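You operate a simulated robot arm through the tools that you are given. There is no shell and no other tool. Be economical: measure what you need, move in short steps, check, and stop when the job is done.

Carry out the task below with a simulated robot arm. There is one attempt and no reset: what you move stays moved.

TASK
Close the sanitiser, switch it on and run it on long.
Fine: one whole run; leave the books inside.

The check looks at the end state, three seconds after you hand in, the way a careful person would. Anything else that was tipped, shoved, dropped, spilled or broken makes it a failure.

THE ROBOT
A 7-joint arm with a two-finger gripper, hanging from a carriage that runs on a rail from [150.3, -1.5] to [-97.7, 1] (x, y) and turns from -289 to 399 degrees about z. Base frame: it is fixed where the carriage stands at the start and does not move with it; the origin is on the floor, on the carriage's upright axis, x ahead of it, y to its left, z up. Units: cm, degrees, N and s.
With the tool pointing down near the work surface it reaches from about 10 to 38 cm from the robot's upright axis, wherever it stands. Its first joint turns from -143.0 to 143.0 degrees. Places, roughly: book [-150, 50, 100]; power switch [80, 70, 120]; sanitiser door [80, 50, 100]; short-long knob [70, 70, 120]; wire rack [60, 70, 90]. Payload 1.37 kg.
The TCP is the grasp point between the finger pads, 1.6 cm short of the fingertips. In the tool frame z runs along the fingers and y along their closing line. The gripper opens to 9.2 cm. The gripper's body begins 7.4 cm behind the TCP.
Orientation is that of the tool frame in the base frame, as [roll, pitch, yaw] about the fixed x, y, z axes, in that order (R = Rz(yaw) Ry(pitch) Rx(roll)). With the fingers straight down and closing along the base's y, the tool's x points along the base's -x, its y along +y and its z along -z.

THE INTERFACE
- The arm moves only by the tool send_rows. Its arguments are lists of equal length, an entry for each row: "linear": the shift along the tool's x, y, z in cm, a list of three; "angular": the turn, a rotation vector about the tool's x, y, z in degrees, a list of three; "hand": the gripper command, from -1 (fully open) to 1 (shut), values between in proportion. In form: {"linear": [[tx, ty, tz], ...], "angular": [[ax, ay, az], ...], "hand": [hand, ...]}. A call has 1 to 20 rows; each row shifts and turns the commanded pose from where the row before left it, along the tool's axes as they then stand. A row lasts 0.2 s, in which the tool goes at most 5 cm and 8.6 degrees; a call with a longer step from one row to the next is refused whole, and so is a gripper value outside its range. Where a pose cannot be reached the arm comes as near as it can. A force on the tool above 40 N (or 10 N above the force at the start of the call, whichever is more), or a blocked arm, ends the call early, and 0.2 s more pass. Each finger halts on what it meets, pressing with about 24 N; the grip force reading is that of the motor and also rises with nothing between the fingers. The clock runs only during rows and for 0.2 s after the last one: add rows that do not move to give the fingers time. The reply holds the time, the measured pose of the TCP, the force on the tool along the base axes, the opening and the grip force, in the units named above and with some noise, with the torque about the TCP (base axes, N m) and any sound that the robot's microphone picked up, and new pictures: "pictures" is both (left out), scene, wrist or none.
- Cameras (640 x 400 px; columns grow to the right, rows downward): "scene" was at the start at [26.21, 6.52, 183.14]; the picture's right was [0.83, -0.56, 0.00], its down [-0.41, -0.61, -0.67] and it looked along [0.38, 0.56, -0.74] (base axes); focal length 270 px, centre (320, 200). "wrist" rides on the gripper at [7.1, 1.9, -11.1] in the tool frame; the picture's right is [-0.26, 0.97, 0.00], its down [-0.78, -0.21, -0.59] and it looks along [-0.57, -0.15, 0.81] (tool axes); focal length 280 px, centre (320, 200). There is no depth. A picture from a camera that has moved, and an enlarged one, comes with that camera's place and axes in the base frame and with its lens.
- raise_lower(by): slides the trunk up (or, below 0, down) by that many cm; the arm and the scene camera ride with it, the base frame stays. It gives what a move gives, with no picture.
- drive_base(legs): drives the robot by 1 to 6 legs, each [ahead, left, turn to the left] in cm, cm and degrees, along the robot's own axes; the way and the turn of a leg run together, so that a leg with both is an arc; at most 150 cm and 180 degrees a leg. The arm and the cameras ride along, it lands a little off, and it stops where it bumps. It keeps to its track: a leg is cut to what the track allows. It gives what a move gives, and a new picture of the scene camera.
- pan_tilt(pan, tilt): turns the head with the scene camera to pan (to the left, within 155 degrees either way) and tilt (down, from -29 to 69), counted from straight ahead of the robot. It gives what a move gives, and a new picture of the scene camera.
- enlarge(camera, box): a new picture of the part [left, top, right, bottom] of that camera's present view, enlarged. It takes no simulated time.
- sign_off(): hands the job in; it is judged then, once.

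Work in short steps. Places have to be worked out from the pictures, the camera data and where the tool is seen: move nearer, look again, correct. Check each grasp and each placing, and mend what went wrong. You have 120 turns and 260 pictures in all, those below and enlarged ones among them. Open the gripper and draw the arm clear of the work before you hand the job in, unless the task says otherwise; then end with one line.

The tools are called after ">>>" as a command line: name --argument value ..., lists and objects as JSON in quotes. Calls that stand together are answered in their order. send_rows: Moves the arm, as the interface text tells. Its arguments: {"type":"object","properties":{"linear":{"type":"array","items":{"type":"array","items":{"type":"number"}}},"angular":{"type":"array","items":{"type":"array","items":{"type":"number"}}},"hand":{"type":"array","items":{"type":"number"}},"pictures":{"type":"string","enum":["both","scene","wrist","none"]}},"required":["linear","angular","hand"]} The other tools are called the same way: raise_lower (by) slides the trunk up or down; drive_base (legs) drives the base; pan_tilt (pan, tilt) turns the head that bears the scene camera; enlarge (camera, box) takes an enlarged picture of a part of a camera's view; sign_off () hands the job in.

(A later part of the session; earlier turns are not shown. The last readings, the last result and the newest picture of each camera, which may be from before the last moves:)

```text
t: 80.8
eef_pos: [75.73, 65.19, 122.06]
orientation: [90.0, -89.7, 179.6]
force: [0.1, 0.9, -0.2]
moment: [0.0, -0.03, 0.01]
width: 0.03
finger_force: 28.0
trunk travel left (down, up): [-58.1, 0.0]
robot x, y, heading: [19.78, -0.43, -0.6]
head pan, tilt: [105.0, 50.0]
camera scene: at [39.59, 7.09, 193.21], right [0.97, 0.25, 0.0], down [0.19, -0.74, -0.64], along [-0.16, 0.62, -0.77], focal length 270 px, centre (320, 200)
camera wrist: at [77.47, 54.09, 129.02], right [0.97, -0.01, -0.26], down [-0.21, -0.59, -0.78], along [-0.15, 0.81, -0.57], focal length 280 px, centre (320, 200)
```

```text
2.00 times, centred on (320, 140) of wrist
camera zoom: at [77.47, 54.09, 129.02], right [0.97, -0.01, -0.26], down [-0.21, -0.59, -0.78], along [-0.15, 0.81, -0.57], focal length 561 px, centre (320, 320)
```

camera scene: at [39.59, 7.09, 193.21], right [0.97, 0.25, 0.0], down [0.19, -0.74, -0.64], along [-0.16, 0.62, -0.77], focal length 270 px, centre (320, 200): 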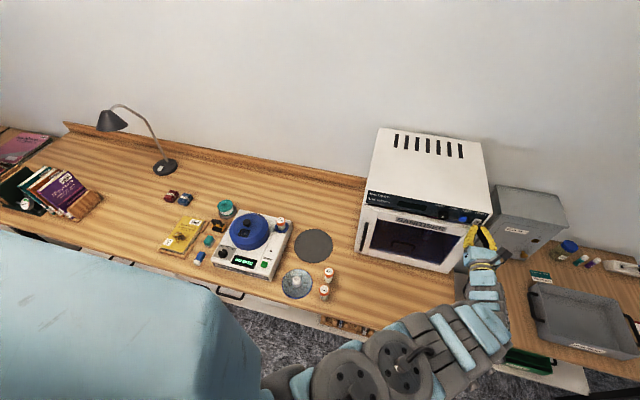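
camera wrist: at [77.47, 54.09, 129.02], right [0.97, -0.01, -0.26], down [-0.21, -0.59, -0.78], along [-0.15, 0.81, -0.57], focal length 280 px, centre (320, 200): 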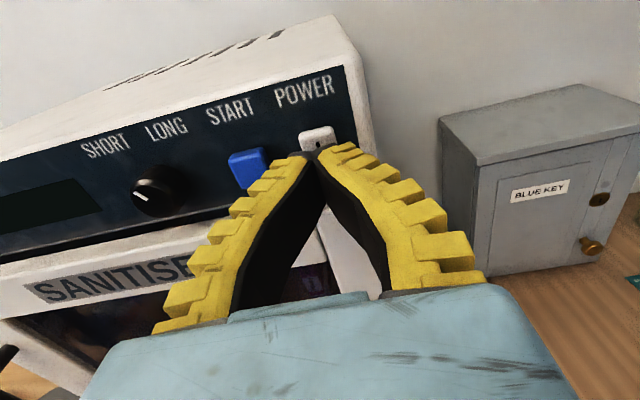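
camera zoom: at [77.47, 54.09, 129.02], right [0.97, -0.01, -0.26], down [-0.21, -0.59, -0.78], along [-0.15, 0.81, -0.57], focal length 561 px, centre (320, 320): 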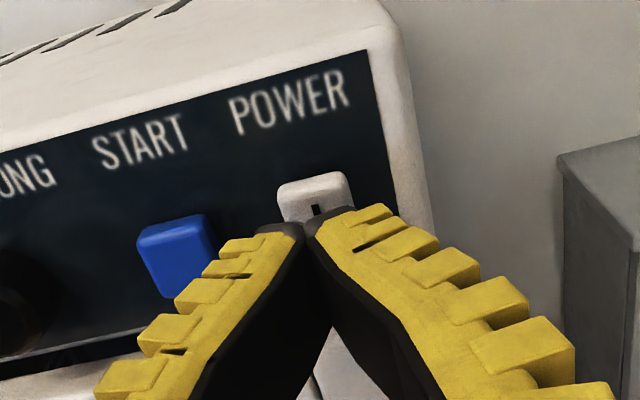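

Fingertips are in front of the switch. I press in small steps.

>>> send_rows --linear '[[0, 0, 0.6], [0, 0, 0.5], [0, 0, 0.4], [0, 0, 0.4], [0, 0, 0.4], [0, 0, 0.4]]' --angular '[[0, 0, 0], [0, 0, 0], [0, 0, 0], [0, 0, 0], [0, 0, 0], [0, 0, 0]]' --hand '[1, 1, 1, 1, 1, 1]'

>>> enlarge --camera "wrist" --box '[0, 40, 400, 290]'

```text
t: 82.2
eef_pos: [75.71, 67.25, 122.27]
orientation: [123.1, -89.5, 146.3]
force: [-0.3, -8.8, -2.4]
moment: [-0.07, -0.02, 0.04]
width: 0.59
finger_force: 27.7
out of reach, approached as far as the arm can: row 4, 6
trunk travel left (down, up): [-58.1, 0.0]
robot x, y, heading: [19.79, -0.16, -0.5]
head pan, tilt: [105.0, 50.0]
heard: click
camera scene: at [39.59, 7.04, 193.19], right [0.97, 0.25, 0.0], down [0.19, -0.74, -0.64], along [-0.16, 0.62, -0.77], focal length 270 px, centre (320, 200)
camera wrist: at [77.46, 56.03, 129.36], right [0.97, -0.01, -0.26], down [-0.21, -0.59, -0.78], along [-0.14, 0.81, -0.57], focal length 280 px, centre (320, 200)
```

scene: 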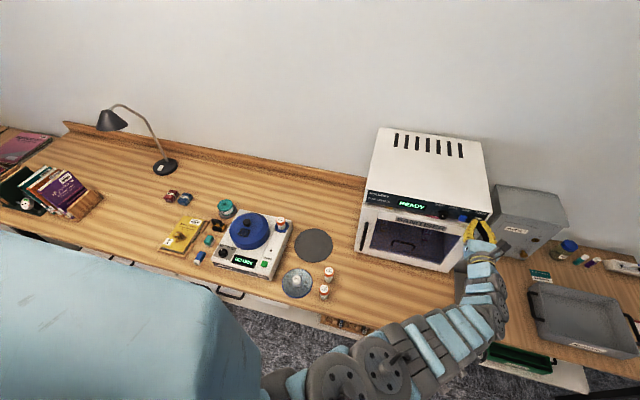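
wrist: 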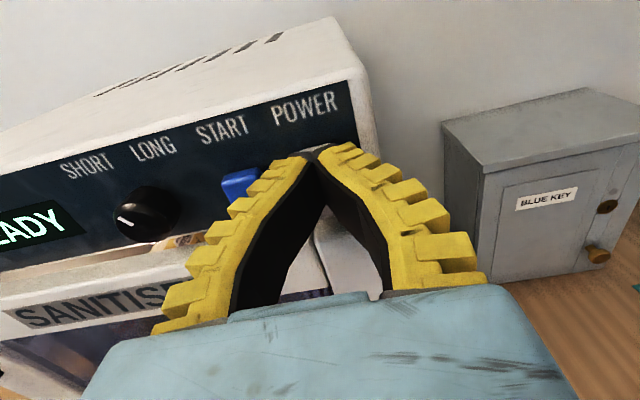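

```text
1.60 times, centred on (200, 165) of wrist
camera zoom: at [77.46, 56.03, 129.36], right [0.97, -0.01, -0.26], down [-0.21, -0.59, -0.78], along [-0.14, 0.81, -0.57], focal length 449 px, centre (512, 256)
```

zoom: 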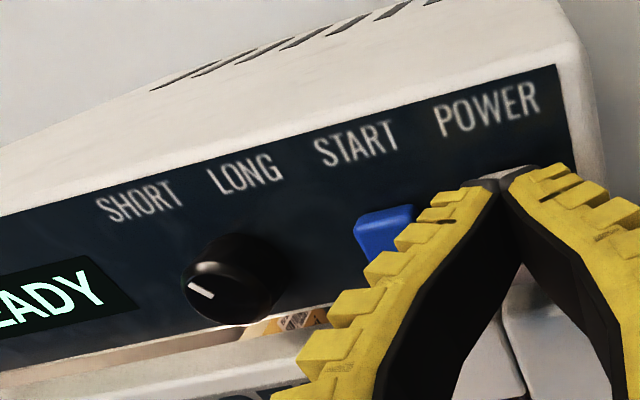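

Click, and the display reads READY. I back off and inspect the door gap and knob.

>>> send_rows --linear '[[0, 0, -3], [0, 0, -4], [0, 0, -3], [0, 0, 0]]' --angular '[[0, 0, 0], [0, 0, 0], [0, 0, 0], [0, 0, 0]]' --hand '[1, 1, 1, 1]'

>>> enlarge --camera "wrist" --box '[0, 20, 360, 300]'

>>> enlarge --camera "scene" --box '[340, 170, 510, 280]'

```text
t: 83.2
eef_pos: [75.58, 57.36, 122.57]
orientation: [89.1, -89.8, -179.3]
force: [0.1, 0.2, -0.7]
moment: [-0.03, 0.01, 0.0]
width: 0.02
finger_force: 27.7
trunk travel left (down, up): [-58.1, 0.0]
robot x, y, heading: [19.51, -0.41, -0.3]
head pan, tilt: [105.0, 50.0]
camera scene: at [39.6, 7.09, 193.21], right [0.97, 0.25, 0.0], down [0.19, -0.74, -0.64], along [-0.16, 0.62, -0.77], focal length 270 px, centre (320, 200)
camera wrist: at [77.32, 46.3, 129.58], right [0.97, -0.01, -0.26], down [-0.21, -0.59, -0.78], along [-0.15, 0.81, -0.57], focal length 280 px, centre (320, 200)
```

scene: 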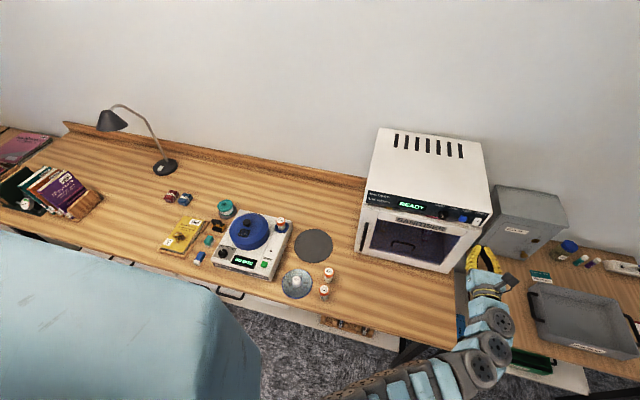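
wrist: 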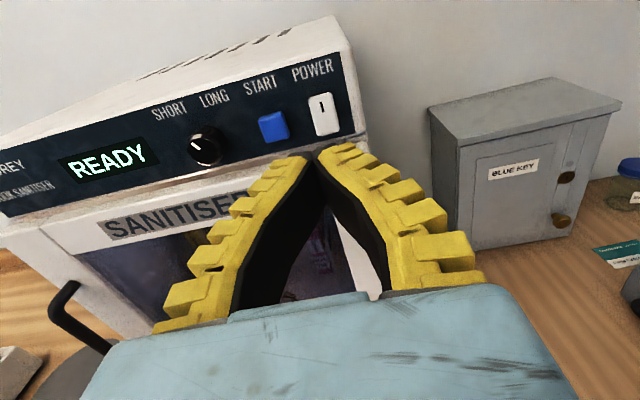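

```text
1.43 times, centred on (180, 160) of wrist
camera zoom: at [77.32, 46.3, 129.58], right [0.97, -0.01, -0.26], down [-0.21, -0.59, -0.78], along [-0.15, 0.81, -0.57], focal length 401 px, centre (520, 257)
```

zoom: 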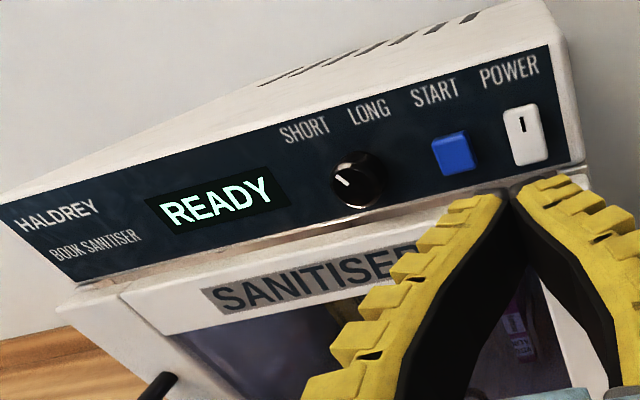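

```text
3.64 times, centred on (425, 225) of scene
camera zoom: at [39.6, 7.09, 193.21], right [0.97, 0.25, 0.0], down [0.19, -0.74, -0.64], along [-0.16, 0.62, -0.77], focal length 982 px, centre (-62, 109)
```

zoom: 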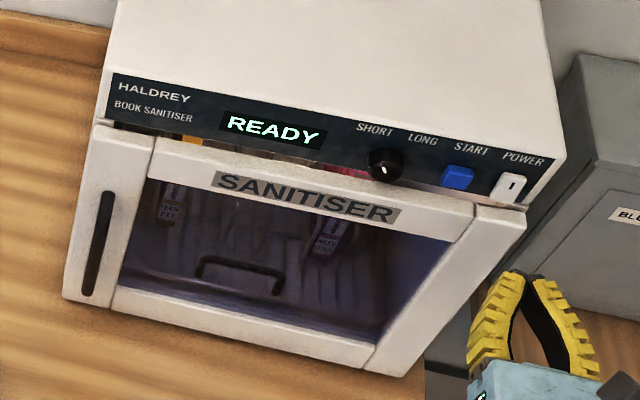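

Power is on and the door gap looks uniform (overlay door). Now for the knob: I drive back ≈10.4 cm, roll the tool −45° and open the fingers to ≈4.4 cm.

>>> drive_base --legs '[[-10.4, 0, 0]]'

>>> send_rows --linear '[[0, 0, 0], [0, 0, 0], [0, 0, 0], [0, 0, 0], [0, 0, 0], [0, 0, 0], [0, 0, 0]]' --angular '[[0, 0, -7.5], [0, 0, -7.5], [0, 0, -7.5], [0, 0, -7.5], [0, 0, -7.5], [0, 0, -7.5], [0, 0, 0]]' --hand '[0.05, 0.05, 0.05, 0.05, 0.05, 0.05, 0.05]'

```text
t: 84.4
eef_pos: [65.48, 57.59, 122.61]
orientation: [86.9, -89.6, -177.0]
force: [0.0, -0.7, -0.2]
moment: [0.02, 0.02, 0.02]
width: 0.0
finger_force: 27.9
trunk travel left (down, up): [-58.1, 0.0]
robot x, y, heading: [9.92, -0.19, -0.4]
head pan, tilt: [105.0, 50.0]
camera scene: at [29.53, 7.21, 193.21], right [0.97, 0.25, 0.0], down [0.2, -0.74, -0.64], along [-0.16, 0.62, -0.77], focal length 270 px, centre (320, 200)
```

scene: 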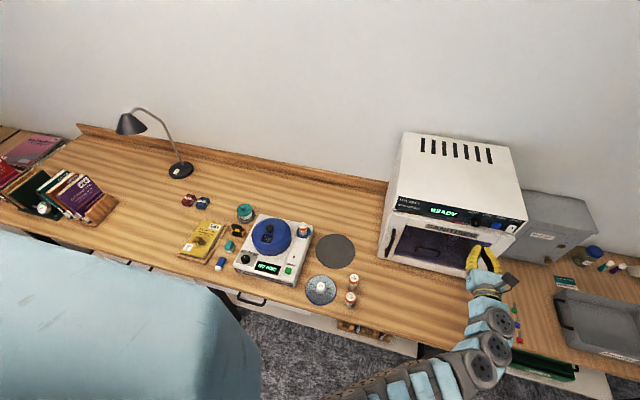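

```text
t: 86.0
eef_pos: [65.52, 57.58, 122.58]
orientation: [90.0, -44.5, 179.8]
force: [0.3, 1.0, -0.6]
moment: [-0.01, -0.03, 0.0]
width: 4.67
finger_force: 2.5
trunk travel left (down, up): [-58.1, 0.0]
robot x, y, heading: [9.56, -0.05, -0.3]
head pan, tilt: [105.0, 50.0]
camera scene: at [29.53, 7.21, 193.21], right [0.97, 0.25, 0.0], down [0.19, -0.74, -0.64], along [-0.16, 0.62, -0.77], focal length 270 px, centre (320, 200)
camera wrist: at [61.66, 46.52, 128.85], right [0.86, 0.0, 0.5], down [0.4, -0.59, -0.7], along [0.3, 0.81, -0.51], focal length 280 px, centre (320, 200)
```

scene: 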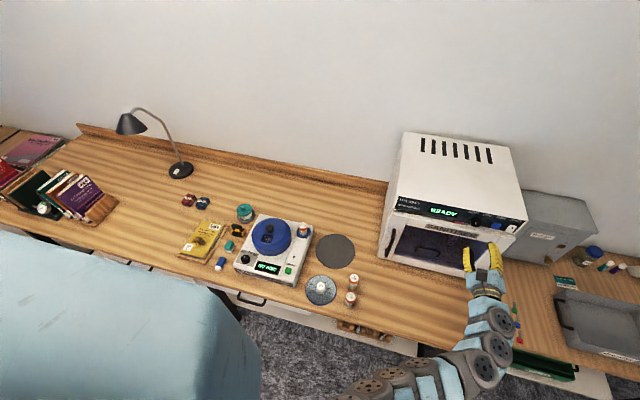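
wrist: 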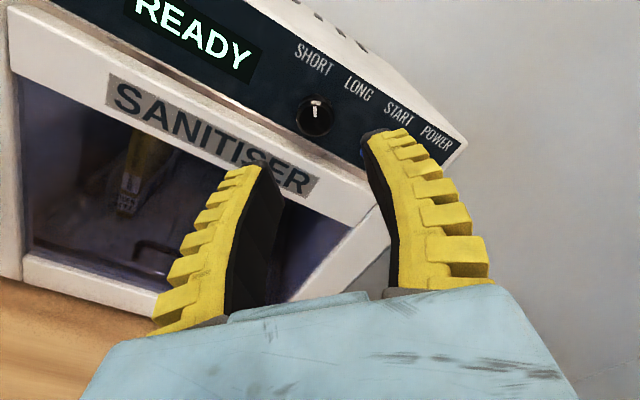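

Knob is confirmed at (65.4, 69, 121.9). Reach would be short here, so I drive 7 cm ahead and shift the tool back in x, aligning with the knob.

>>> drive_base --legs '[[7, 0, 0]]'

>>> send_rows --linear '[[2.2, -2.8, 0], [2.2, -2.8, 0], [0, 0, 4], [0, 0, 4], [0, 0, 0]]' --angular '[[0, 0, 0], [0, 0, 0], [0, 0, 0], [0, 0, 0], [0, 0, 0]]' --hand '[0.05, 0.05, 0.05, 0.05, 0.05]'

```text
t: 87.0
eef_pos: [72.27, 57.55, 122.5]
orientation: [90.0, -44.6, 179.8]
force: [0.0, 0.6, -0.7]
moment: [-0.02, -0.01, -0.04]
width: 4.67
finger_force: 2.0
trunk travel left (down, up): [-58.1, 0.0]
robot x, y, heading: [16.58, -0.2, -0.0]
head pan, tilt: [105.0, 50.0]
camera scene: at [36.44, 7.16, 193.21], right [0.97, 0.26, 0.0], down [0.2, -0.74, -0.64], along [-0.16, 0.62, -0.77], focal length 270 px, centre (320, 200)
```

scene: 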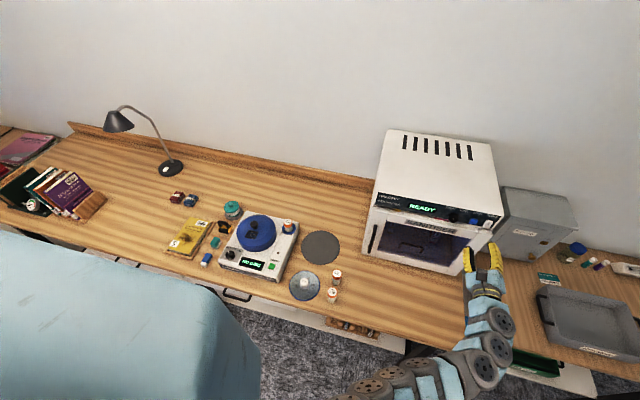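

```text
t: 88.2
eef_pos: [65.24, 65.8, 121.8]
orientation: [90.0, -44.6, 179.8]
force: [-0.4, 0.3, 0.9]
moment: [0.01, 0.03, -0.01]
width: 4.69
finger_force: 2.1
trunk travel left (down, up): [-58.1, 0.0]
robot x, y, heading: [16.47, 0.06, -0.3]
head pan, tilt: [105.0, 50.0]
camera scene: at [36.45, 7.17, 193.21], right [0.97, 0.26, 0.0], down [0.2, -0.74, -0.64], along [-0.16, 0.62, -0.77], focal length 270 px, centre (320, 200)
camera wrist: at [61.52, 54.7, 128.02], right [0.86, 0.0, 0.5], down [0.4, -0.59, -0.7], along [0.3, 0.81, -0.51], focal length 280 px, centre (320, 200)
```

scene: 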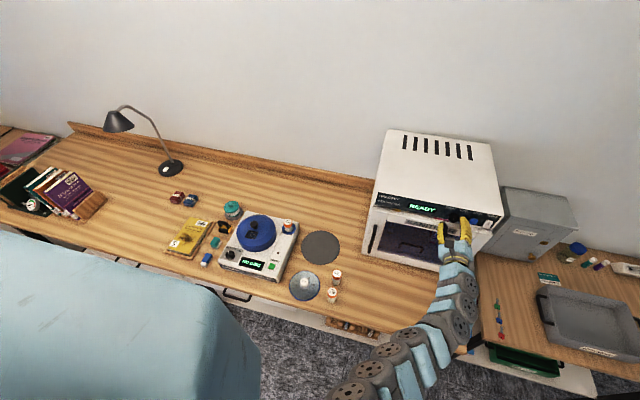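
wrist: 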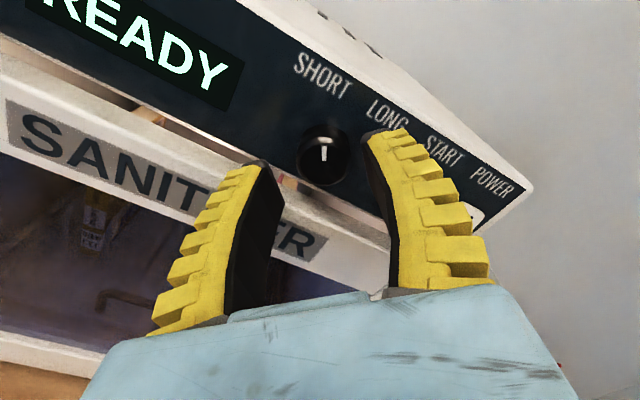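

Knob is centred between the fingers. I advance 2.4 cm in small steps.

>>> send_rows --linear '[[0, 0, 0.8], [0, 0, 0.8], [0, 0, 0.4], [0, 0, 0.4], [0, 0, 0]]' --angular '[[0, 0, 0], [0, 0, 0], [0, 0, 0], [0, 0, 0], [0, 0, 0]]' --hand '[0.05, 0.05, 0.05, 0.05, 0.05]' --pictures "wrist"

```text
t: 88.8
eef_pos: [65.08, 66.7, 121.36]
orientation: [90.2, -44.9, 179.8]
force: [-13.5, -34.7, 7.1]
moment: [-0.96, 0.5, 0.7]
width: 5.49
finger_force: 3.4
trunk travel left (down, up): [-58.1, 0.0]
robot x, y, heading: [16.38, -0.47, -0.2]
head pan, tilt: [105.0, 50.0]
stopped in row 3: the force on the tool passed its limit at 46 N (the readings are from after the stop); the commanded pose is now the measured one
camera wrist: at [61.36, 55.59, 127.6], right [0.87, 0.0, 0.5], down [0.4, -0.59, -0.7], along [0.29, 0.81, -0.51], focal length 280 px, centre (320, 200)
```

wrist: 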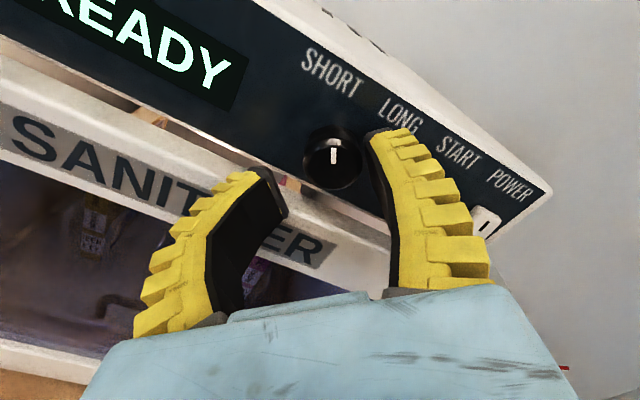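

A fingertip touched the door's top edge (z ≈ 118.8). I back off 3 cm, use a narrower opening (≈3.8 cm), a smaller roll (−35°), and sit slightly higher.

>>> send_rows --linear '[[0, 0, -3], [0, 0, 0], [0, 0, 0], [0, 0, 0]]' --angular '[[0, 0, 0], [0, 0, 5], [0, 0, 5], [0, 0, 0]]' --hand '[0.24, 0.24, 0.24, 0.24]' --pictures "wrist"

>>> enlarge --camera "wrist" --box '[220, 60, 480, 240]'

```text
t: 89.8
eef_pos: [65.19, 64.12, 121.64]
orientation: [90.1, -54.8, 179.9]
force: [0.1, 0.0, -0.4]
moment: [-0.02, -0.01, 0.0]
width: 3.86
finger_force: 2.3
trunk travel left (down, up): [-58.1, 0.0]
robot x, y, heading: [16.44, 0.22, -0.5]
head pan, tilt: [105.0, 50.0]
camera wrist: at [62.59, 53.06, 128.44], right [0.94, 0.0, 0.34], down [0.28, -0.59, -0.76], along [0.2, 0.81, -0.55], focal length 280 px, centre (320, 200)
```

wrist: 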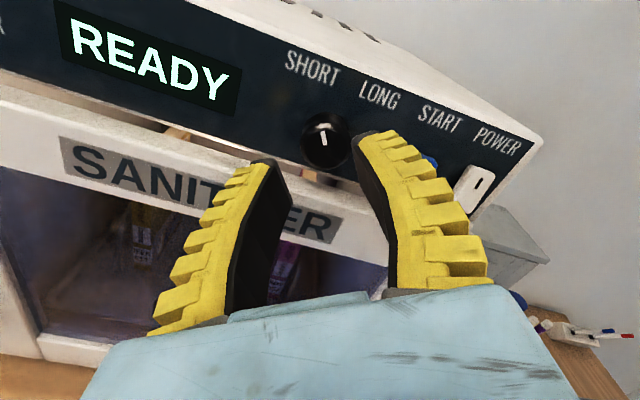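

```text
2.22 times, centred on (350, 150) of wrist
camera zoom: at [62.59, 53.06, 128.44], right [0.94, 0.0, 0.34], down [0.28, -0.59, -0.76], along [0.2, 0.81, -0.55], focal length 623 px, centre (253, 311)
```

zoom: 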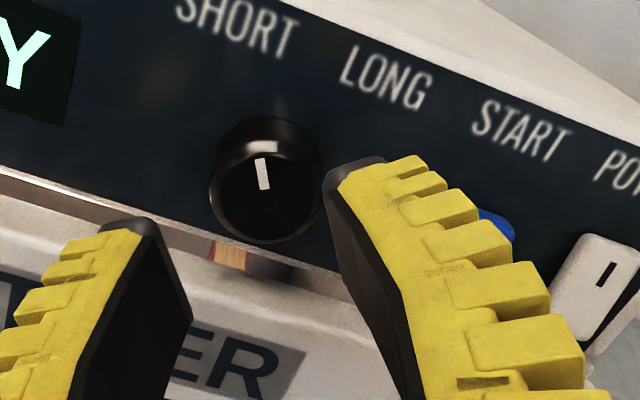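

I centre slightly above the knob axis and advance again.

>>> send_rows --linear '[[0.31, 0.33, 1.5], [0, 0, 1], [0, 0, 0.6], [0, 0, 0.5], [0, 0, 0.4], [0, 0, 0]]' --angular '[[0, 0, 0], [0, 0, 0], [0, 0, 0], [0, 0, 0], [0, 0, 0], [0, 0, 0]]' --hand '[0.24, 0.24, 0.24, 0.24, 0.24, 0.24]' --pictures "wrist"

```text
t: 91.2
eef_pos: [65.32, 68.04, 122.08]
orientation: [90.1, -54.7, 179.9]
force: [-4.2, -15.4, 11.5]
moment: [0.1, 0.16, -0.05]
width: 3.55
finger_force: 8.7
trunk travel left (down, up): [-58.1, 0.0]
robot x, y, heading: [16.51, -0.09, -0.4]
head pan, tilt: [105.0, 50.0]
camera wrist: at [62.71, 56.97, 128.9], right [0.94, 0.0, 0.34], down [0.28, -0.59, -0.76], along [0.2, 0.81, -0.55], focal length 280 px, centre (320, 200)
```

wrist: 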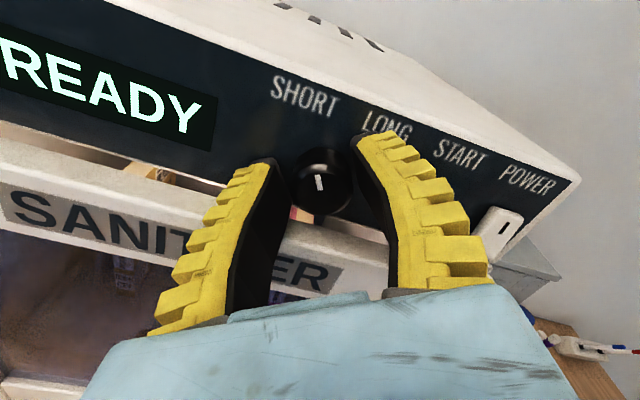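

Fingers straddle the knob (light contact). I close on it.

>>> send_rows --linear '[[0, 0, -0.2], [0, 0, 0], [0, 0, 0]]' --angular '[[0, 0, 0], [0, 0, 0], [0, 0, 0]]' --hand '[1, 1, 1]' --pictures "wrist"

```text
t: 92.0
eef_pos: [65.34, 67.92, 122.0]
orientation: [90.1, -54.6, 179.7]
force: [9.0, 8.2, -7.2]
moment: [-0.3, -0.03, -0.25]
width: 2.04
finger_force: 27.2
trunk travel left (down, up): [-58.1, 0.0]
robot x, y, heading: [16.77, 0.2, -0.5]
head pan, tilt: [105.0, 50.0]
camera wrist: at [62.78, 56.86, 128.87], right [0.94, 0.0, 0.34], down [0.28, -0.59, -0.76], along [0.2, 0.81, -0.55], focal length 280 px, centre (320, 200)
```

wrist: 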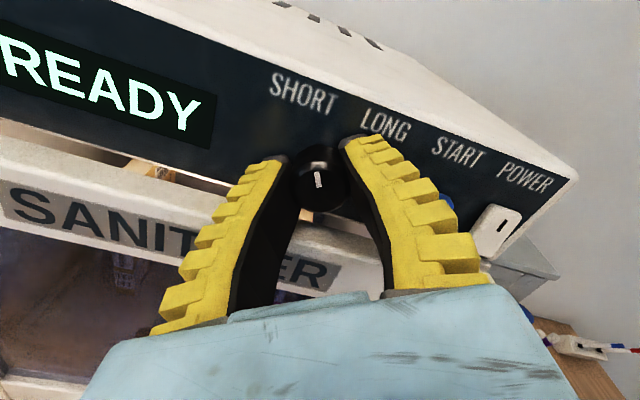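

Gripped (2.0 cm). I turn it clockwise 40° first and check.

>>> send_rows --linear '[[0, 0, 0], [0, 0, 0], [0, 0, 0], [0, 0, 0], [0, 0, 0], [0, 0, 0], [0, 0, 0], [0, 0, 0], [0, 0, 0]]' --angular '[[0, 0, 5], [0, 0, 5], [0, 0, 5], [0, 0, 5], [0, 0, 5], [0, 0, 5], [0, 0, 5], [0, 0, 5], [0, 0, 0]]' --hand '[1, 1, 1, 1, 1, 1, 1, 1, 1]' --pictures "wrist"

>>> enlarge --camera "wrist" --box '[220, 60, 480, 240]'

```text
t: 94.0
eef_pos: [65.32, 67.83, 122.05]
orientation: [-90.6, -85.1, 0.4]
force: [16.2, 14.0, -21.7]
moment: [-0.48, 0.0, -0.01]
width: 1.74
finger_force: 27.8
trunk travel left (down, up): [-58.1, 0.0]
robot x, y, heading: [16.49, 0.1, -0.1]
head pan, tilt: [105.0, 50.0]
camera wrist: at [67.82, 56.74, 128.91], right [0.94, 0.0, -0.34], down [-0.28, -0.59, -0.76], along [-0.2, 0.81, -0.55], focal length 280 px, centre (320, 200)
```

wrist: 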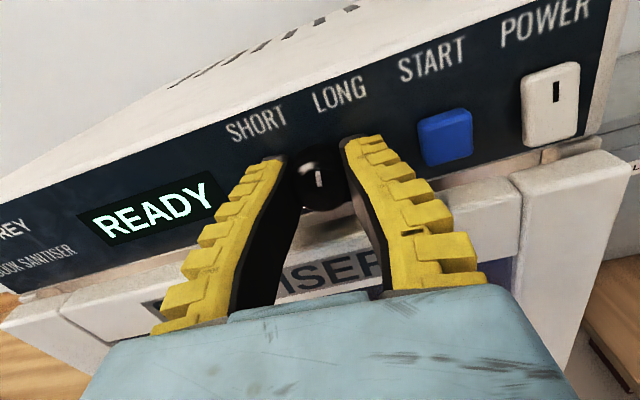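

```text
2.22 times, centred on (350, 150) of wrist
camera zoom: at [67.82, 56.74, 128.91], right [0.94, 0.0, -0.34], down [-0.28, -0.59, -0.76], along [-0.2, 0.81, -0.55], focal length 623 px, centre (253, 311)
```

zoom: 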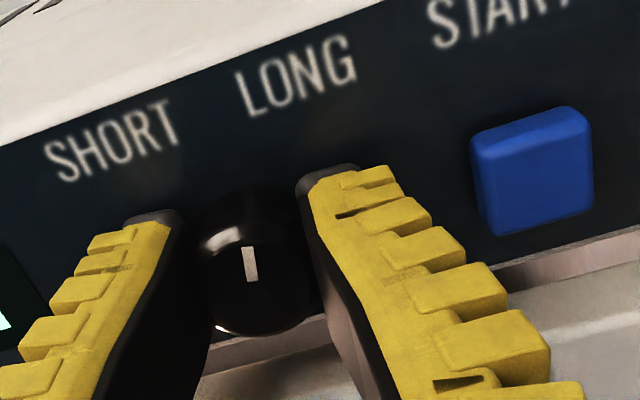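

The knob turns along (now near 12 o'clock). I continue 40° clockwise.

>>> send_rows --linear '[[0, 0, 0], [0, 0, 0], [0, 0, 0], [0, 0, 0], [0, 0, 0], [0, 0, 0], [0, 0, 0], [0, 0, 0], [0, 0, 0]]' --angular '[[0, 0, 5], [0, 0, 5], [0, 0, 5], [0, 0, 5], [0, 0, 5], [0, 0, 5], [0, 0, 5], [0, 0, 5], [0, 0, 0]]' --hand '[1, 1, 1, 1, 1, 1, 1, 1, 1]' --pictures "wrist"

>>> enlarge --camera "wrist" --box '[200, 60, 460, 240]'

```text
t: 96.0
eef_pos: [65.4, 68.0, 121.98]
orientation: [-90.1, -45.2, 0.0]
force: [9.0, -1.5, -6.3]
moment: [-0.16, -0.13, 0.07]
width: 1.65
finger_force: 27.4
trunk travel left (down, up): [-58.1, 0.0]
robot x, y, heading: [16.56, 0.12, -0.1]
head pan, tilt: [105.0, 50.0]
camera wrist: at [71.69, 56.75, 125.63], right [0.5, 0.0, -0.87], down [-0.7, -0.59, -0.4], along [-0.51, 0.81, -0.3], focal length 280 px, centre (320, 200)
```

wrist: 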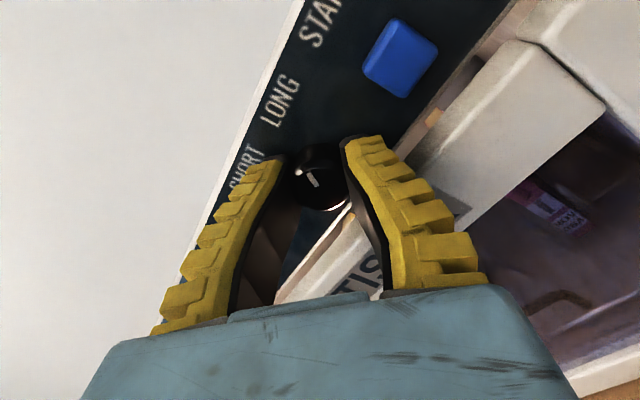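

```text
2.22 times, centred on (330, 150) of wrist
camera zoom: at [71.69, 56.75, 125.63], right [0.5, 0.0, -0.87], down [-0.7, -0.59, -0.4], along [-0.51, 0.81, -0.3], focal length 623 px, centre (298, 311)
```

zoom: 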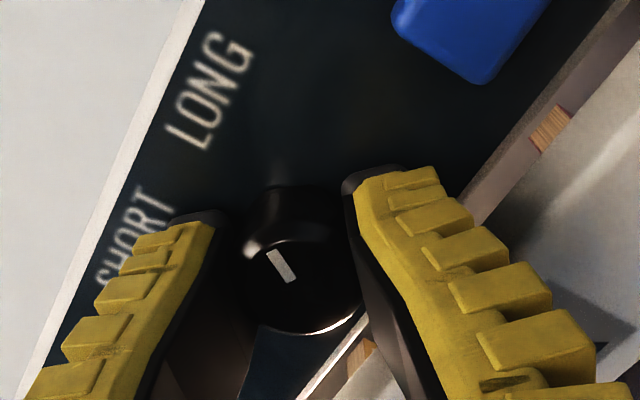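

The knob moved from ≈ −30° to ≈ +32° and then stopped turning, symmetric about centre, so likely LONG. I release, back out and check.

>>> send_rows --linear '[[0, 0, 0], [0, 0, 0], [0, 0, -3], [0, 0, -4], [0, 0, -4], [0, 0, 0], [0, 0, 0], [0, 0, 0], [0, 0, 0], [0, 0, 0], [0, 0, 0], [0, 0, 0]]' --angular '[[0, 0, 0], [0, 0, 0], [0, 0, 0], [0, 0, 0], [0, 0, 0], [0, 0, -7.5], [0, 0, -7.5], [0, 0, -7.5], [0, 0, -7.5], [0, 0, -7.5], [0, 0, -7.5], [0, 0, 0]]' --hand '[0.33, 0.33, 0.33, 0.33, 0.33, 1, 1, 1, 1, 1, 1, 1]' --pictures "wrist"

>>> enlarge --camera "wrist" --box '[200, 40, 500, 240]'

```text
t: 98.6
eef_pos: [65.19, 57.01, 122.04]
orientation: [86.5, -89.7, -176.5]
force: [0.3, 0.2, -0.3]
moment: [0.01, 0.03, 0.04]
width: 0.0
finger_force: 23.9
trunk travel left (down, up): [-58.1, 0.0]
robot x, y, heading: [16.65, -0.32, -0.1]
head pan, tilt: [105.0, 50.0]
camera wrist: at [67.07, 45.81, 129.08], right [0.97, 0.0, -0.26], down [-0.21, -0.59, -0.78], along [-0.15, 0.81, -0.57], focal length 280 px, centre (320, 200)
```

wrist: 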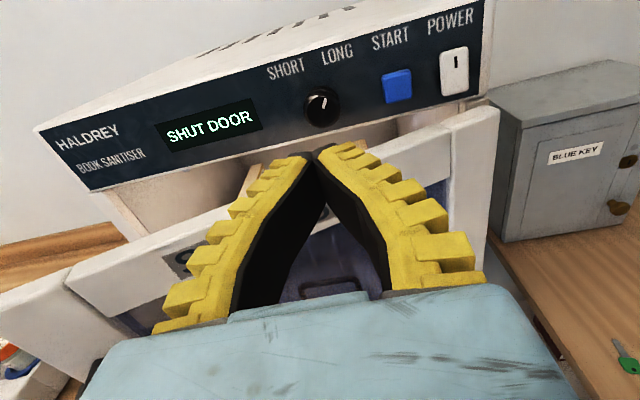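

```text
2.00 times, centred on (350, 140) of wrist
camera zoom: at [67.07, 45.81, 129.08], right [0.97, 0.0, -0.26], down [-0.21, -0.59, -0.78], along [-0.15, 0.81, -0.57], focal length 561 px, centre (260, 320)
```

zoom: 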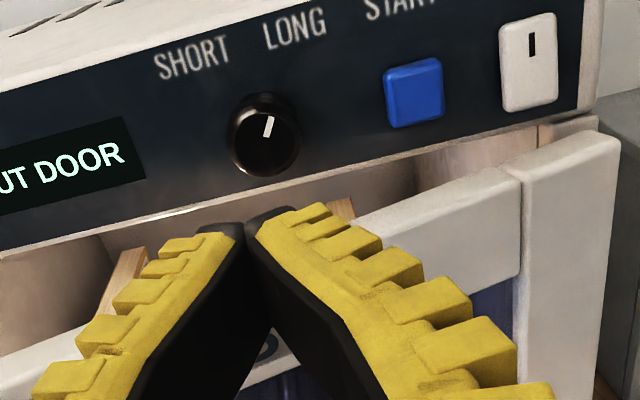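

The knob now points at LONG, but a fingertip dragged the door ajar ("SHUT DOOR"; free edge ≈ (43, 57)). I back the tool further out above the door's top before pushing the door shut again.

>>> send_rows --linear '[[1, 0, 0], [0, 0, -3], [0, 0, -3], [0, 0, -3], [0, 0, -3], [0, 0, 0]]' --angular '[[0, 0, 0], [0, 0, 0], [0, 0, 0], [0, 0, 0], [0, 0, 0], [0, 0, 0]]' --hand '[1, 1, 1, 1, 1, 1]'

```text
t: 100.0
eef_pos: [65.34, 44.94, 123.14]
orientation: [89.9, -89.8, -180.0]
force: [-0.1, 0.4, 0.5]
moment: [-0.02, 0.03, 0.01]
width: 0.0
finger_force: 24.4
trunk travel left (down, up): [-58.1, 0.0]
robot x, y, heading: [16.53, -0.22, -0.3]
head pan, tilt: [105.0, 50.0]
camera scene: at [36.43, 7.14, 193.21], right [0.97, 0.25, 0.0], down [0.2, -0.74, -0.64], along [-0.16, 0.62, -0.77], focal length 270 px, centre (320, 200)
camera wrist: at [67.22, 33.82, 130.05], right [0.97, 0.0, -0.26], down [-0.21, -0.59, -0.78], along [-0.15, 0.81, -0.57], focal length 280 px, centre (320, 200)
```

scene: 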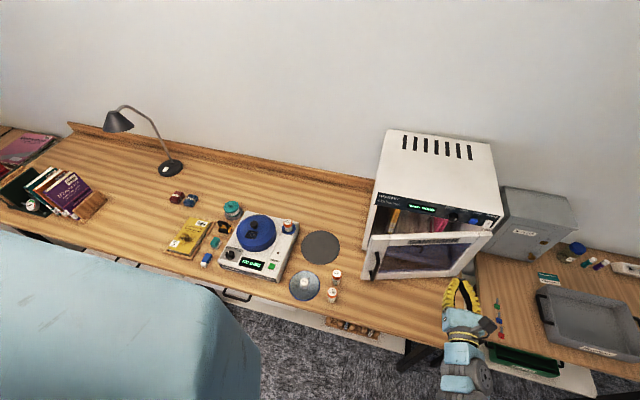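
wrist: 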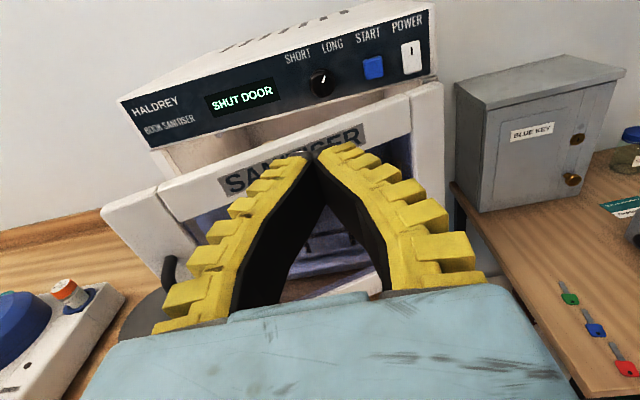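

I lower to the door's top rail (z ≈ 115), drive 9 cm back so that the tool is at x ≈ 56, and push +y.

>>> drive_base --legs '[[-9, 0, 0]]'

>>> send_rows --linear '[[-4, 0, 0], [-4, 0, 0], [0, 0, 3], [0, 0, 3], [0, 0, 3], [0, 0, 3], [0, 0, 2], [0, 0, 2], [0, 0, 2], [0, 0, 1], [0, 0, 1], [0, 0, 1], [0, 0, 0]]' --angular '[[0, 0, 0], [0, 0, 0], [0, 0, 0], [0, 0, 0], [0, 0, 0], [0, 0, 0], [0, 0, 0], [0, 0, 0], [0, 0, 0], [0, 0, 0], [0, 0, 0], [0, 0, 0], [0, 0, 0]]' --hand '[1, 1, 1, 1, 1, 1, 1, 1, 1, 1, 1, 1, 1]'

```text
t: 101.2
eef_pos: [56.37, 45.04, 122.97]
orientation: [88.9, -89.7, -179.0]
force: [0.6, 0.1, 0.1]
moment: [0.01, 0.02, 0.0]
width: 0.0
finger_force: 23.9
trunk travel left (down, up): [-58.1, 0.0]
robot x, y, heading: [7.26, -0.1, -0.3]
head pan, tilt: [105.0, 50.0]
camera scene: at [27.37, 7.24, 193.21], right [0.97, 0.25, 0.0], down [0.2, -0.74, -0.64], along [-0.16, 0.62, -0.77], focal length 270 px, centre (320, 200)
```

scene: 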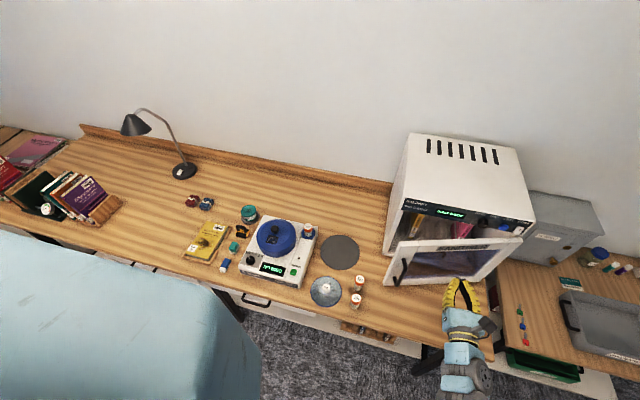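

```text
t: 104.0
eef_pos: [56.29, 66.09, 115.15]
orientation: [87.7, -89.8, -177.8]
force: [0.7, 0.5, -0.5]
moment: [-0.02, 0.01, 0.01]
width: 0.02
finger_force: 23.9
trunk travel left (down, up): [-58.1, 0.0]
robot x, y, heading: [7.63, -0.31, -0.1]
head pan, tilt: [105.0, 50.0]
camera scene: at [27.37, 7.25, 193.21], right [0.97, 0.25, 0.0], down [0.2, -0.74, -0.64], along [-0.16, 0.62, -0.77], focal length 270 px, centre (320, 200)
camera wrist: at [58.2, 54.94, 122.16], right [0.97, 0.0, -0.26], down [-0.21, -0.59, -0.78], along [-0.15, 0.81, -0.57], focal length 280 px, centre (320, 200)
```

scene: 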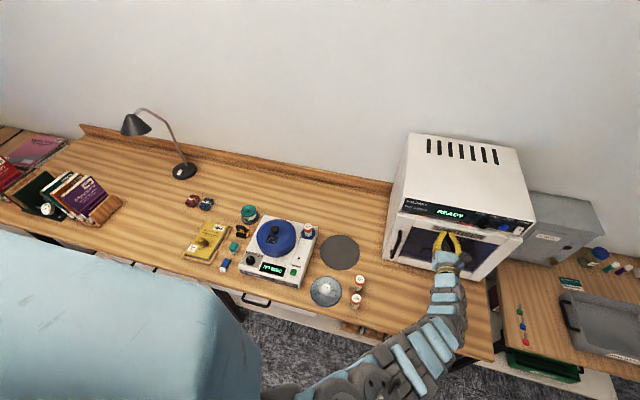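
wrist: 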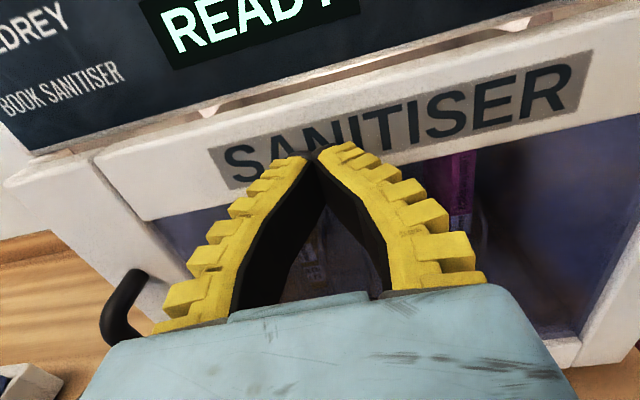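

READY again; I push on in 0.3 cm steps until it resists firmly.

>>> send_rows --linear '[[0, 0, 0.4], [0, 0, 0.4], [0, 0, 0.4], [0, 0, 0.4], [0, 0, 0.4]]' --angular '[[0, 0, 0], [0, 0, 0], [0, 0, 0], [0, 0, 0], [0, 0, 0]]' --hand '[1, 1, 1, 1, 1]' --pictures "wrist"

```text
t: 105.2
eef_pos: [56.35, 66.66, 114.96]
orientation: [165.7, -89.3, 103.8]
force: [6.2, -33.9, -19.6]
moment: [-0.03, 0.05, 0.0]
width: 0.59
finger_force: 28.0
out of reach, approached as far as the arm can: row 3, 4
trunk travel left (down, up): [-58.1, 0.0]
robot x, y, heading: [7.58, 0.0, -0.4]
head pan, tilt: [105.0, 50.0]
camera wrist: at [58.18, 55.63, 122.2], right [0.97, -0.01, -0.26], down [-0.21, -0.6, -0.77], along [-0.15, 0.8, -0.58], focal length 280 px, centre (320, 200)
```

wrist: 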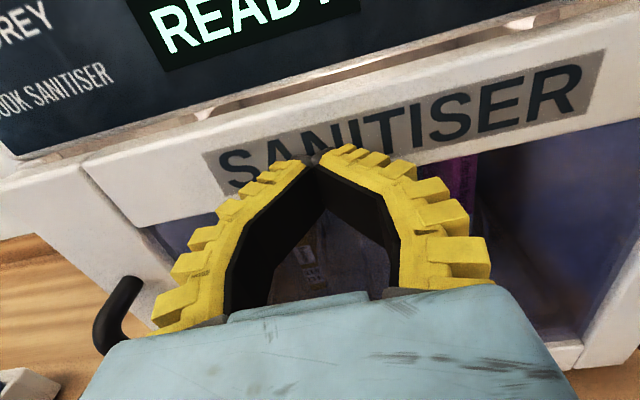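

Firmly shut. Next START: back off 9 cm, up 7 cm, drive 15 cm ahead.

>>> send_rows --linear '[[0, 0, -3], [0, 0, -3], [0, 0, -3], [3.5, 0, 0], [3.5, 0, 0], [0, 0, 0]]' --angular '[[0, 0, 0], [0, 0, 0], [0, 0, 0], [0, 0, 0], [0, 0, 0], [0, 0, 0]]' --hand '[1, 1, 1, 1, 1, 1]' --pictures "none"

>>> drive_base --legs '[[15, 0, 0]]'

>>> enlarge --camera "wrist" --box '[0, 0, 640, 400]'

```text
t: 106.5
eef_pos: [56.18, 58.53, 122.8]
orientation: [93.5, -89.8, 176.4]
force: [0.3, -0.9, 0.9]
moment: [-0.02, -0.01, -0.02]
width: 0.0
finger_force: 28.1
trunk travel left (down, up): [-58.1, 0.0]
robot x, y, heading: [7.11, -0.36, -0.1]
head pan, tilt: [105.0, 50.0]
```

```text
t: 107.9
eef_pos: [71.22, 58.34, 122.68]
orientation: [87.8, -89.6, -178.0]
force: [0.6, -0.1, 0.0]
moment: [-0.04, 0.02, -0.02]
width: 0.01
finger_force: 28.1
trunk travel left (down, up): [-58.1, 0.0]
robot x, y, heading: [22.13, -0.39, -0.1]
head pan, tilt: [105.0, 50.0]
camera scene: at [42.19, 7.07, 193.21], right [0.97, 0.25, 0.0], down [0.19, -0.74, -0.64], along [-0.16, 0.62, -0.77], focal length 270 px, centre (320, 200)
```

scene: 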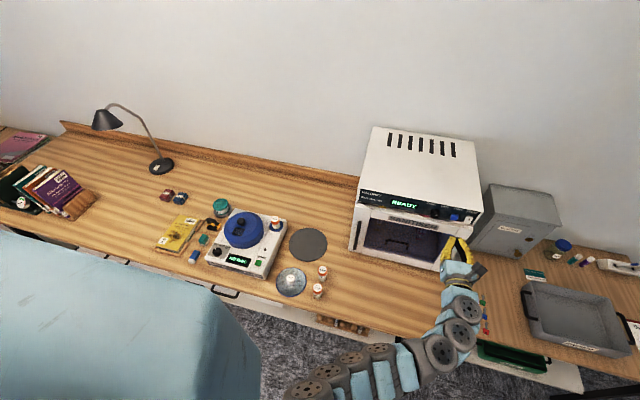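

```text
1.00 times, centred on (320, 200) of wrist (not enlarged: the box is as wide or as high as the picture)
camera zoom: at [72.9, 47.28, 129.73], right [0.97, 0.0, -0.26], down [-0.21, -0.59, -0.78], along [-0.15, 0.81, -0.57], focal length 280 px, centre (320, 200)
```

zoom: 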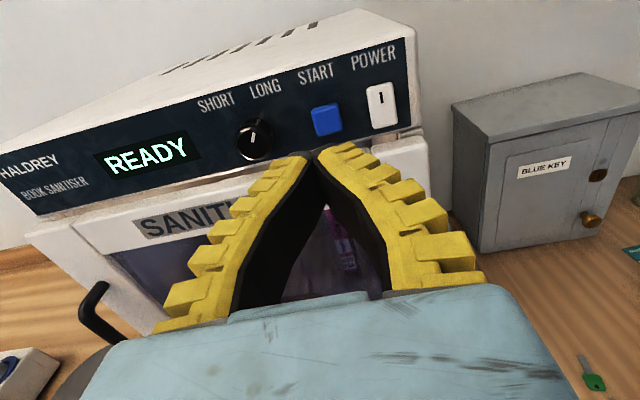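

READY, knob at LONG. START is at (71.35, 69, 121.9), right ahead. I approach and press once.

>>> send_rows --linear '[[-0.6, 0.1, 2], [0, 0, 3], [0, 0, 2], [0, 0, 0.7], [0, 0, 0.5], [0, 0, 0.4], [0, 0, 0.4], [0, 0, 0.3]]' --angular '[[0, 0, 0], [0, 0, 0], [0, 0, 0], [0, 0, 0], [0, 0, 0], [0, 0, 0], [0, 0, 0], [0, 0, 0]]' --hand '[1, 1, 1, 1, 1, 1, 1, 1]'

```text
t: 109.7
eef_pos: [71.11, 67.61, 122.12]
orientation: [93.1, -89.7, 176.7]
force: [-0.1, -7.6, 1.6]
moment: [0.04, -0.02, 0.01]
width: 0.63
finger_force: 27.7
trunk travel left (down, up): [-58.1, 0.0]
robot x, y, heading: [22.26, -0.46, -0.1]
head pan, tilt: [105.0, 50.0]
heard: click
camera scene: at [42.2, 7.03, 193.22], right [0.97, 0.25, 0.0], down [0.19, -0.74, -0.64], along [-0.16, 0.62, -0.77], focal length 270 px, centre (320, 200)
camera wrist: at [73.04, 56.57, 129.15], right [0.97, 0.0, -0.26], down [-0.21, -0.59, -0.78], along [-0.15, 0.81, -0.57], focal length 280 px, centre (320, 200)
```

scene: 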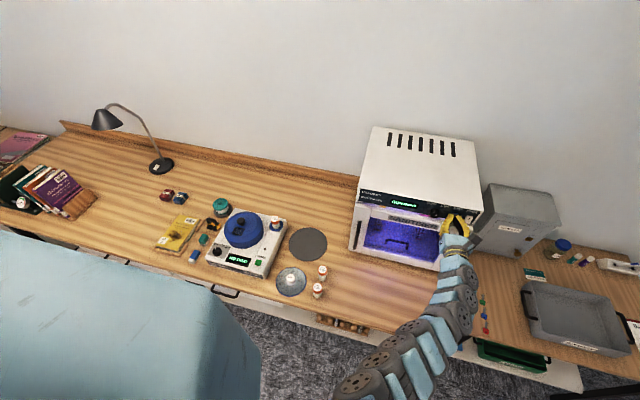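
wrist: 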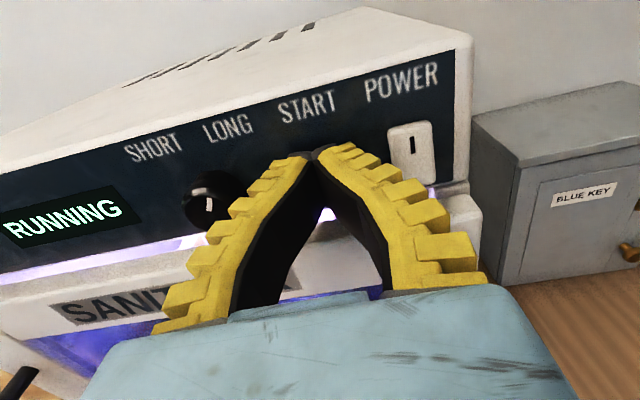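

RUNNING, the lamps are lit. I draw the tool straight back (above the door edge), then wait for the run to finish.

>>> send_rows --linear '[[0.3, 0, -2], [0, 0, -4], [0, 0, -4], [0, 0, -4], [0, 0, -4], [0, 0, -4], [0, 0, 0]]' --angular '[[0, 0, 0], [0, 0, 0], [0, 0, 0], [0, 0, 0], [0, 0, 0], [0, 0, 0], [0, 0, 0]]' --hand '[1, 1, 1, 1, 1, 1, 1]'

>>> enlarge --camera "wrist" --box '[100, 0, 500, 250]'

```text
t: 111.3
eef_pos: [71.35, 45.28, 122.19]
orientation: [126.0, -89.5, 143.8]
force: [3.8, -4.5, -0.8]
moment: [0.04, 0.04, 0.27]
width: 0.02
finger_force: 27.9
trunk travel left (down, up): [-58.1, 0.0]
robot x, y, heading: [22.28, -0.19, -0.5]
head pan, tilt: [105.0, 50.0]
camera scene: at [42.24, 7.0, 193.22], right [0.97, 0.25, 0.0], down [0.19, -0.74, -0.64], along [-0.16, 0.62, -0.77], focal length 270 px, centre (320, 200)
camera wrist: at [73.16, 34.26, 129.2], right [0.97, 0.0, -0.26], down [-0.21, -0.59, -0.78], along [-0.15, 0.81, -0.57], focal length 280 px, centre (320, 200)
```

scene: 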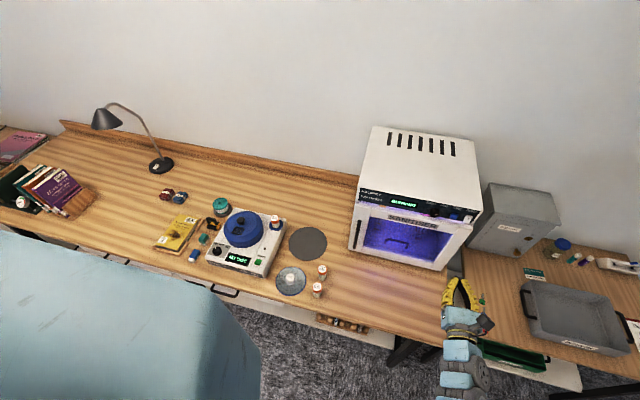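
wrist: 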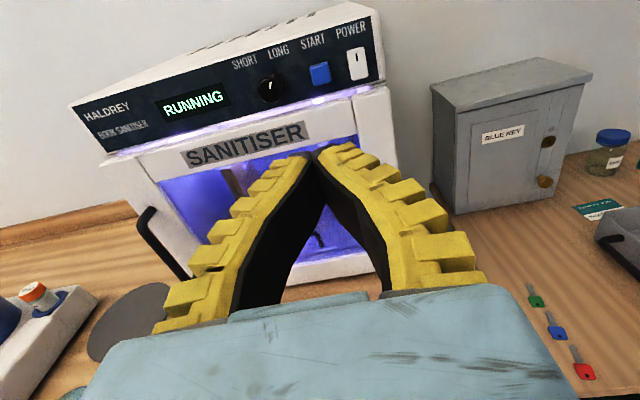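

```text
1.60 times, centred on (300, 125) of wrist
camera zoom: at [73.16, 34.26, 129.2], right [0.97, 0.0, -0.26], down [-0.21, -0.59, -0.78], along [-0.15, 0.81, -0.57], focal length 449 px, centre (352, 320)
```

zoom: 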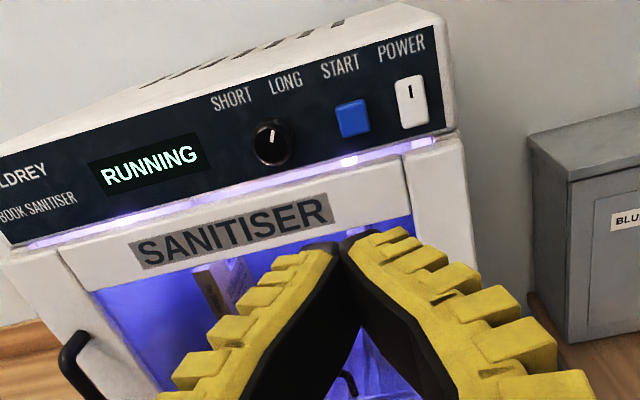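

Running with the door shut. I open the gripper and wait out the run.

>>> send_rows --linear '[[0, 0, 1.5], [0, 0, 0], [0, 0, 0], [0, 0, 0], [0, 0, 0], [0, 0, 0], [0, 0, 0], [0, 0, 0], [0, 0, 0], [0, 0, 0], [0, 0, 0], [0, 0, 0], [0, 0, 0], [0, 0, 0], [0, 0, 0], [0, 0, 0], [0, 0, 0], [0, 0, 0], [0, 0, 0], [0, 0, 0]]' --angular '[[0, 0, 0], [0, 0, 0], [0, 0, 0], [0, 0, 0], [0, 0, 0], [0, 0, 0], [0, 0, 0], [0, 0, 0], [0, 0, 0], [0, 0, 0], [0, 0, 0], [0, 0, 0], [0, 0, 0], [0, 0, 0], [0, 0, 0], [0, 0, 0], [0, 0, 0], [0, 0, 0], [0, 0, 0], [0, 0, 0]]' --hand '[-1, -1, -1, -1, -1, -1, -1, -1, -1, -1, -1, -1, -1, -1, -1, -1, -1, -1, -1, -1]' --pictures "wrist"

>>> send_rows --linear '[[0, 0, 0], [0, 0, 0], [0, 0, 0], [0, 0, 0], [0, 0, 0], [0, 0, 0], [0, 0, 0], [0, 0, 0], [0, 0, 0], [0, 0, 0], [0, 0, 0], [0, 0, 0], [0, 0, 0], [0, 0, 0], [0, 0, 0], [0, 0, 0], [0, 0, 0], [0, 0, 0], [0, 0, 0], [0, 0, 0]]' --angular '[[0, 0, 0], [0, 0, 0], [0, 0, 0], [0, 0, 0], [0, 0, 0], [0, 0, 0], [0, 0, 0], [0, 0, 0], [0, 0, 0], [0, 0, 0], [0, 0, 0], [0, 0, 0], [0, 0, 0], [0, 0, 0], [0, 0, 0], [0, 0, 0], [0, 0, 0], [0, 0, 0], [0, 0, 0], [0, 0, 0]]' --hand '[-1, -1, -1, -1, -1, -1, -1, -1, -1, -1, -1, -1, -1, -1, -1, -1, -1, -1, -1, -1]' --pictures "wrist"

```text
t: 115.5
eef_pos: [71.31, 47.1, 122.32]
orientation: [86.8, -89.7, -177.0]
force: [-0.5, -0.1, -0.2]
moment: [-0.01, 0.01, -0.01]
width: 9.18
finger_force: 0.0
trunk travel left (down, up): [-58.1, 0.0]
robot x, y, heading: [22.4, -0.34, -0.2]
head pan, tilt: [105.0, 50.0]
camera wrist: at [73.13, 35.99, 129.35], right [0.97, 0.0, -0.26], down [-0.21, -0.59, -0.78], along [-0.15, 0.81, -0.57], focal length 280 px, centre (320, 200)
```

wrist: 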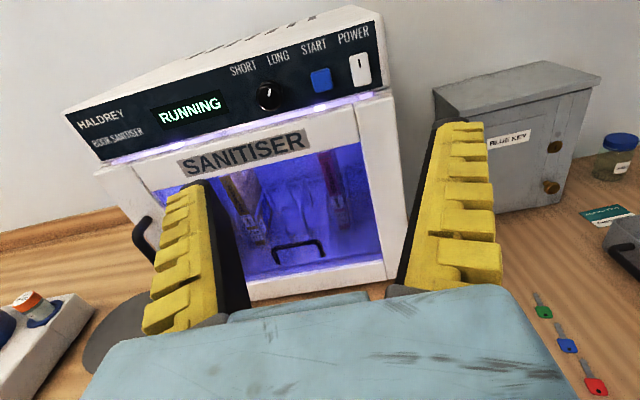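

```text
t: 119.7
eef_pos: [71.39, 47.05, 122.32]
orientation: [86.7, -89.8, -176.8]
force: [0.6, 0.0, 0.3]
moment: [-0.01, 0.01, 0.02]
width: 9.18
finger_force: 0.1
trunk travel left (down, up): [-58.1, 0.0]
robot x, y, heading: [22.39, -0.39, -0.5]
head pan, tilt: [105.0, 50.0]
camera wrist: at [73.13, 35.99, 129.34], right [0.97, 0.0, -0.26], down [-0.21, -0.59, -0.78], along [-0.15, 0.81, -0.57], focal length 280 px, centre (320, 200)
```

wrist: 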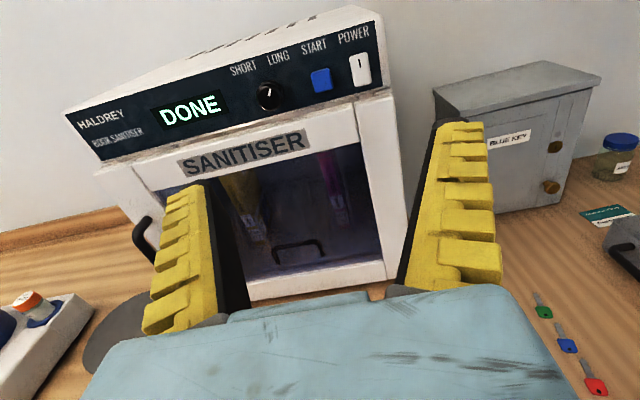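

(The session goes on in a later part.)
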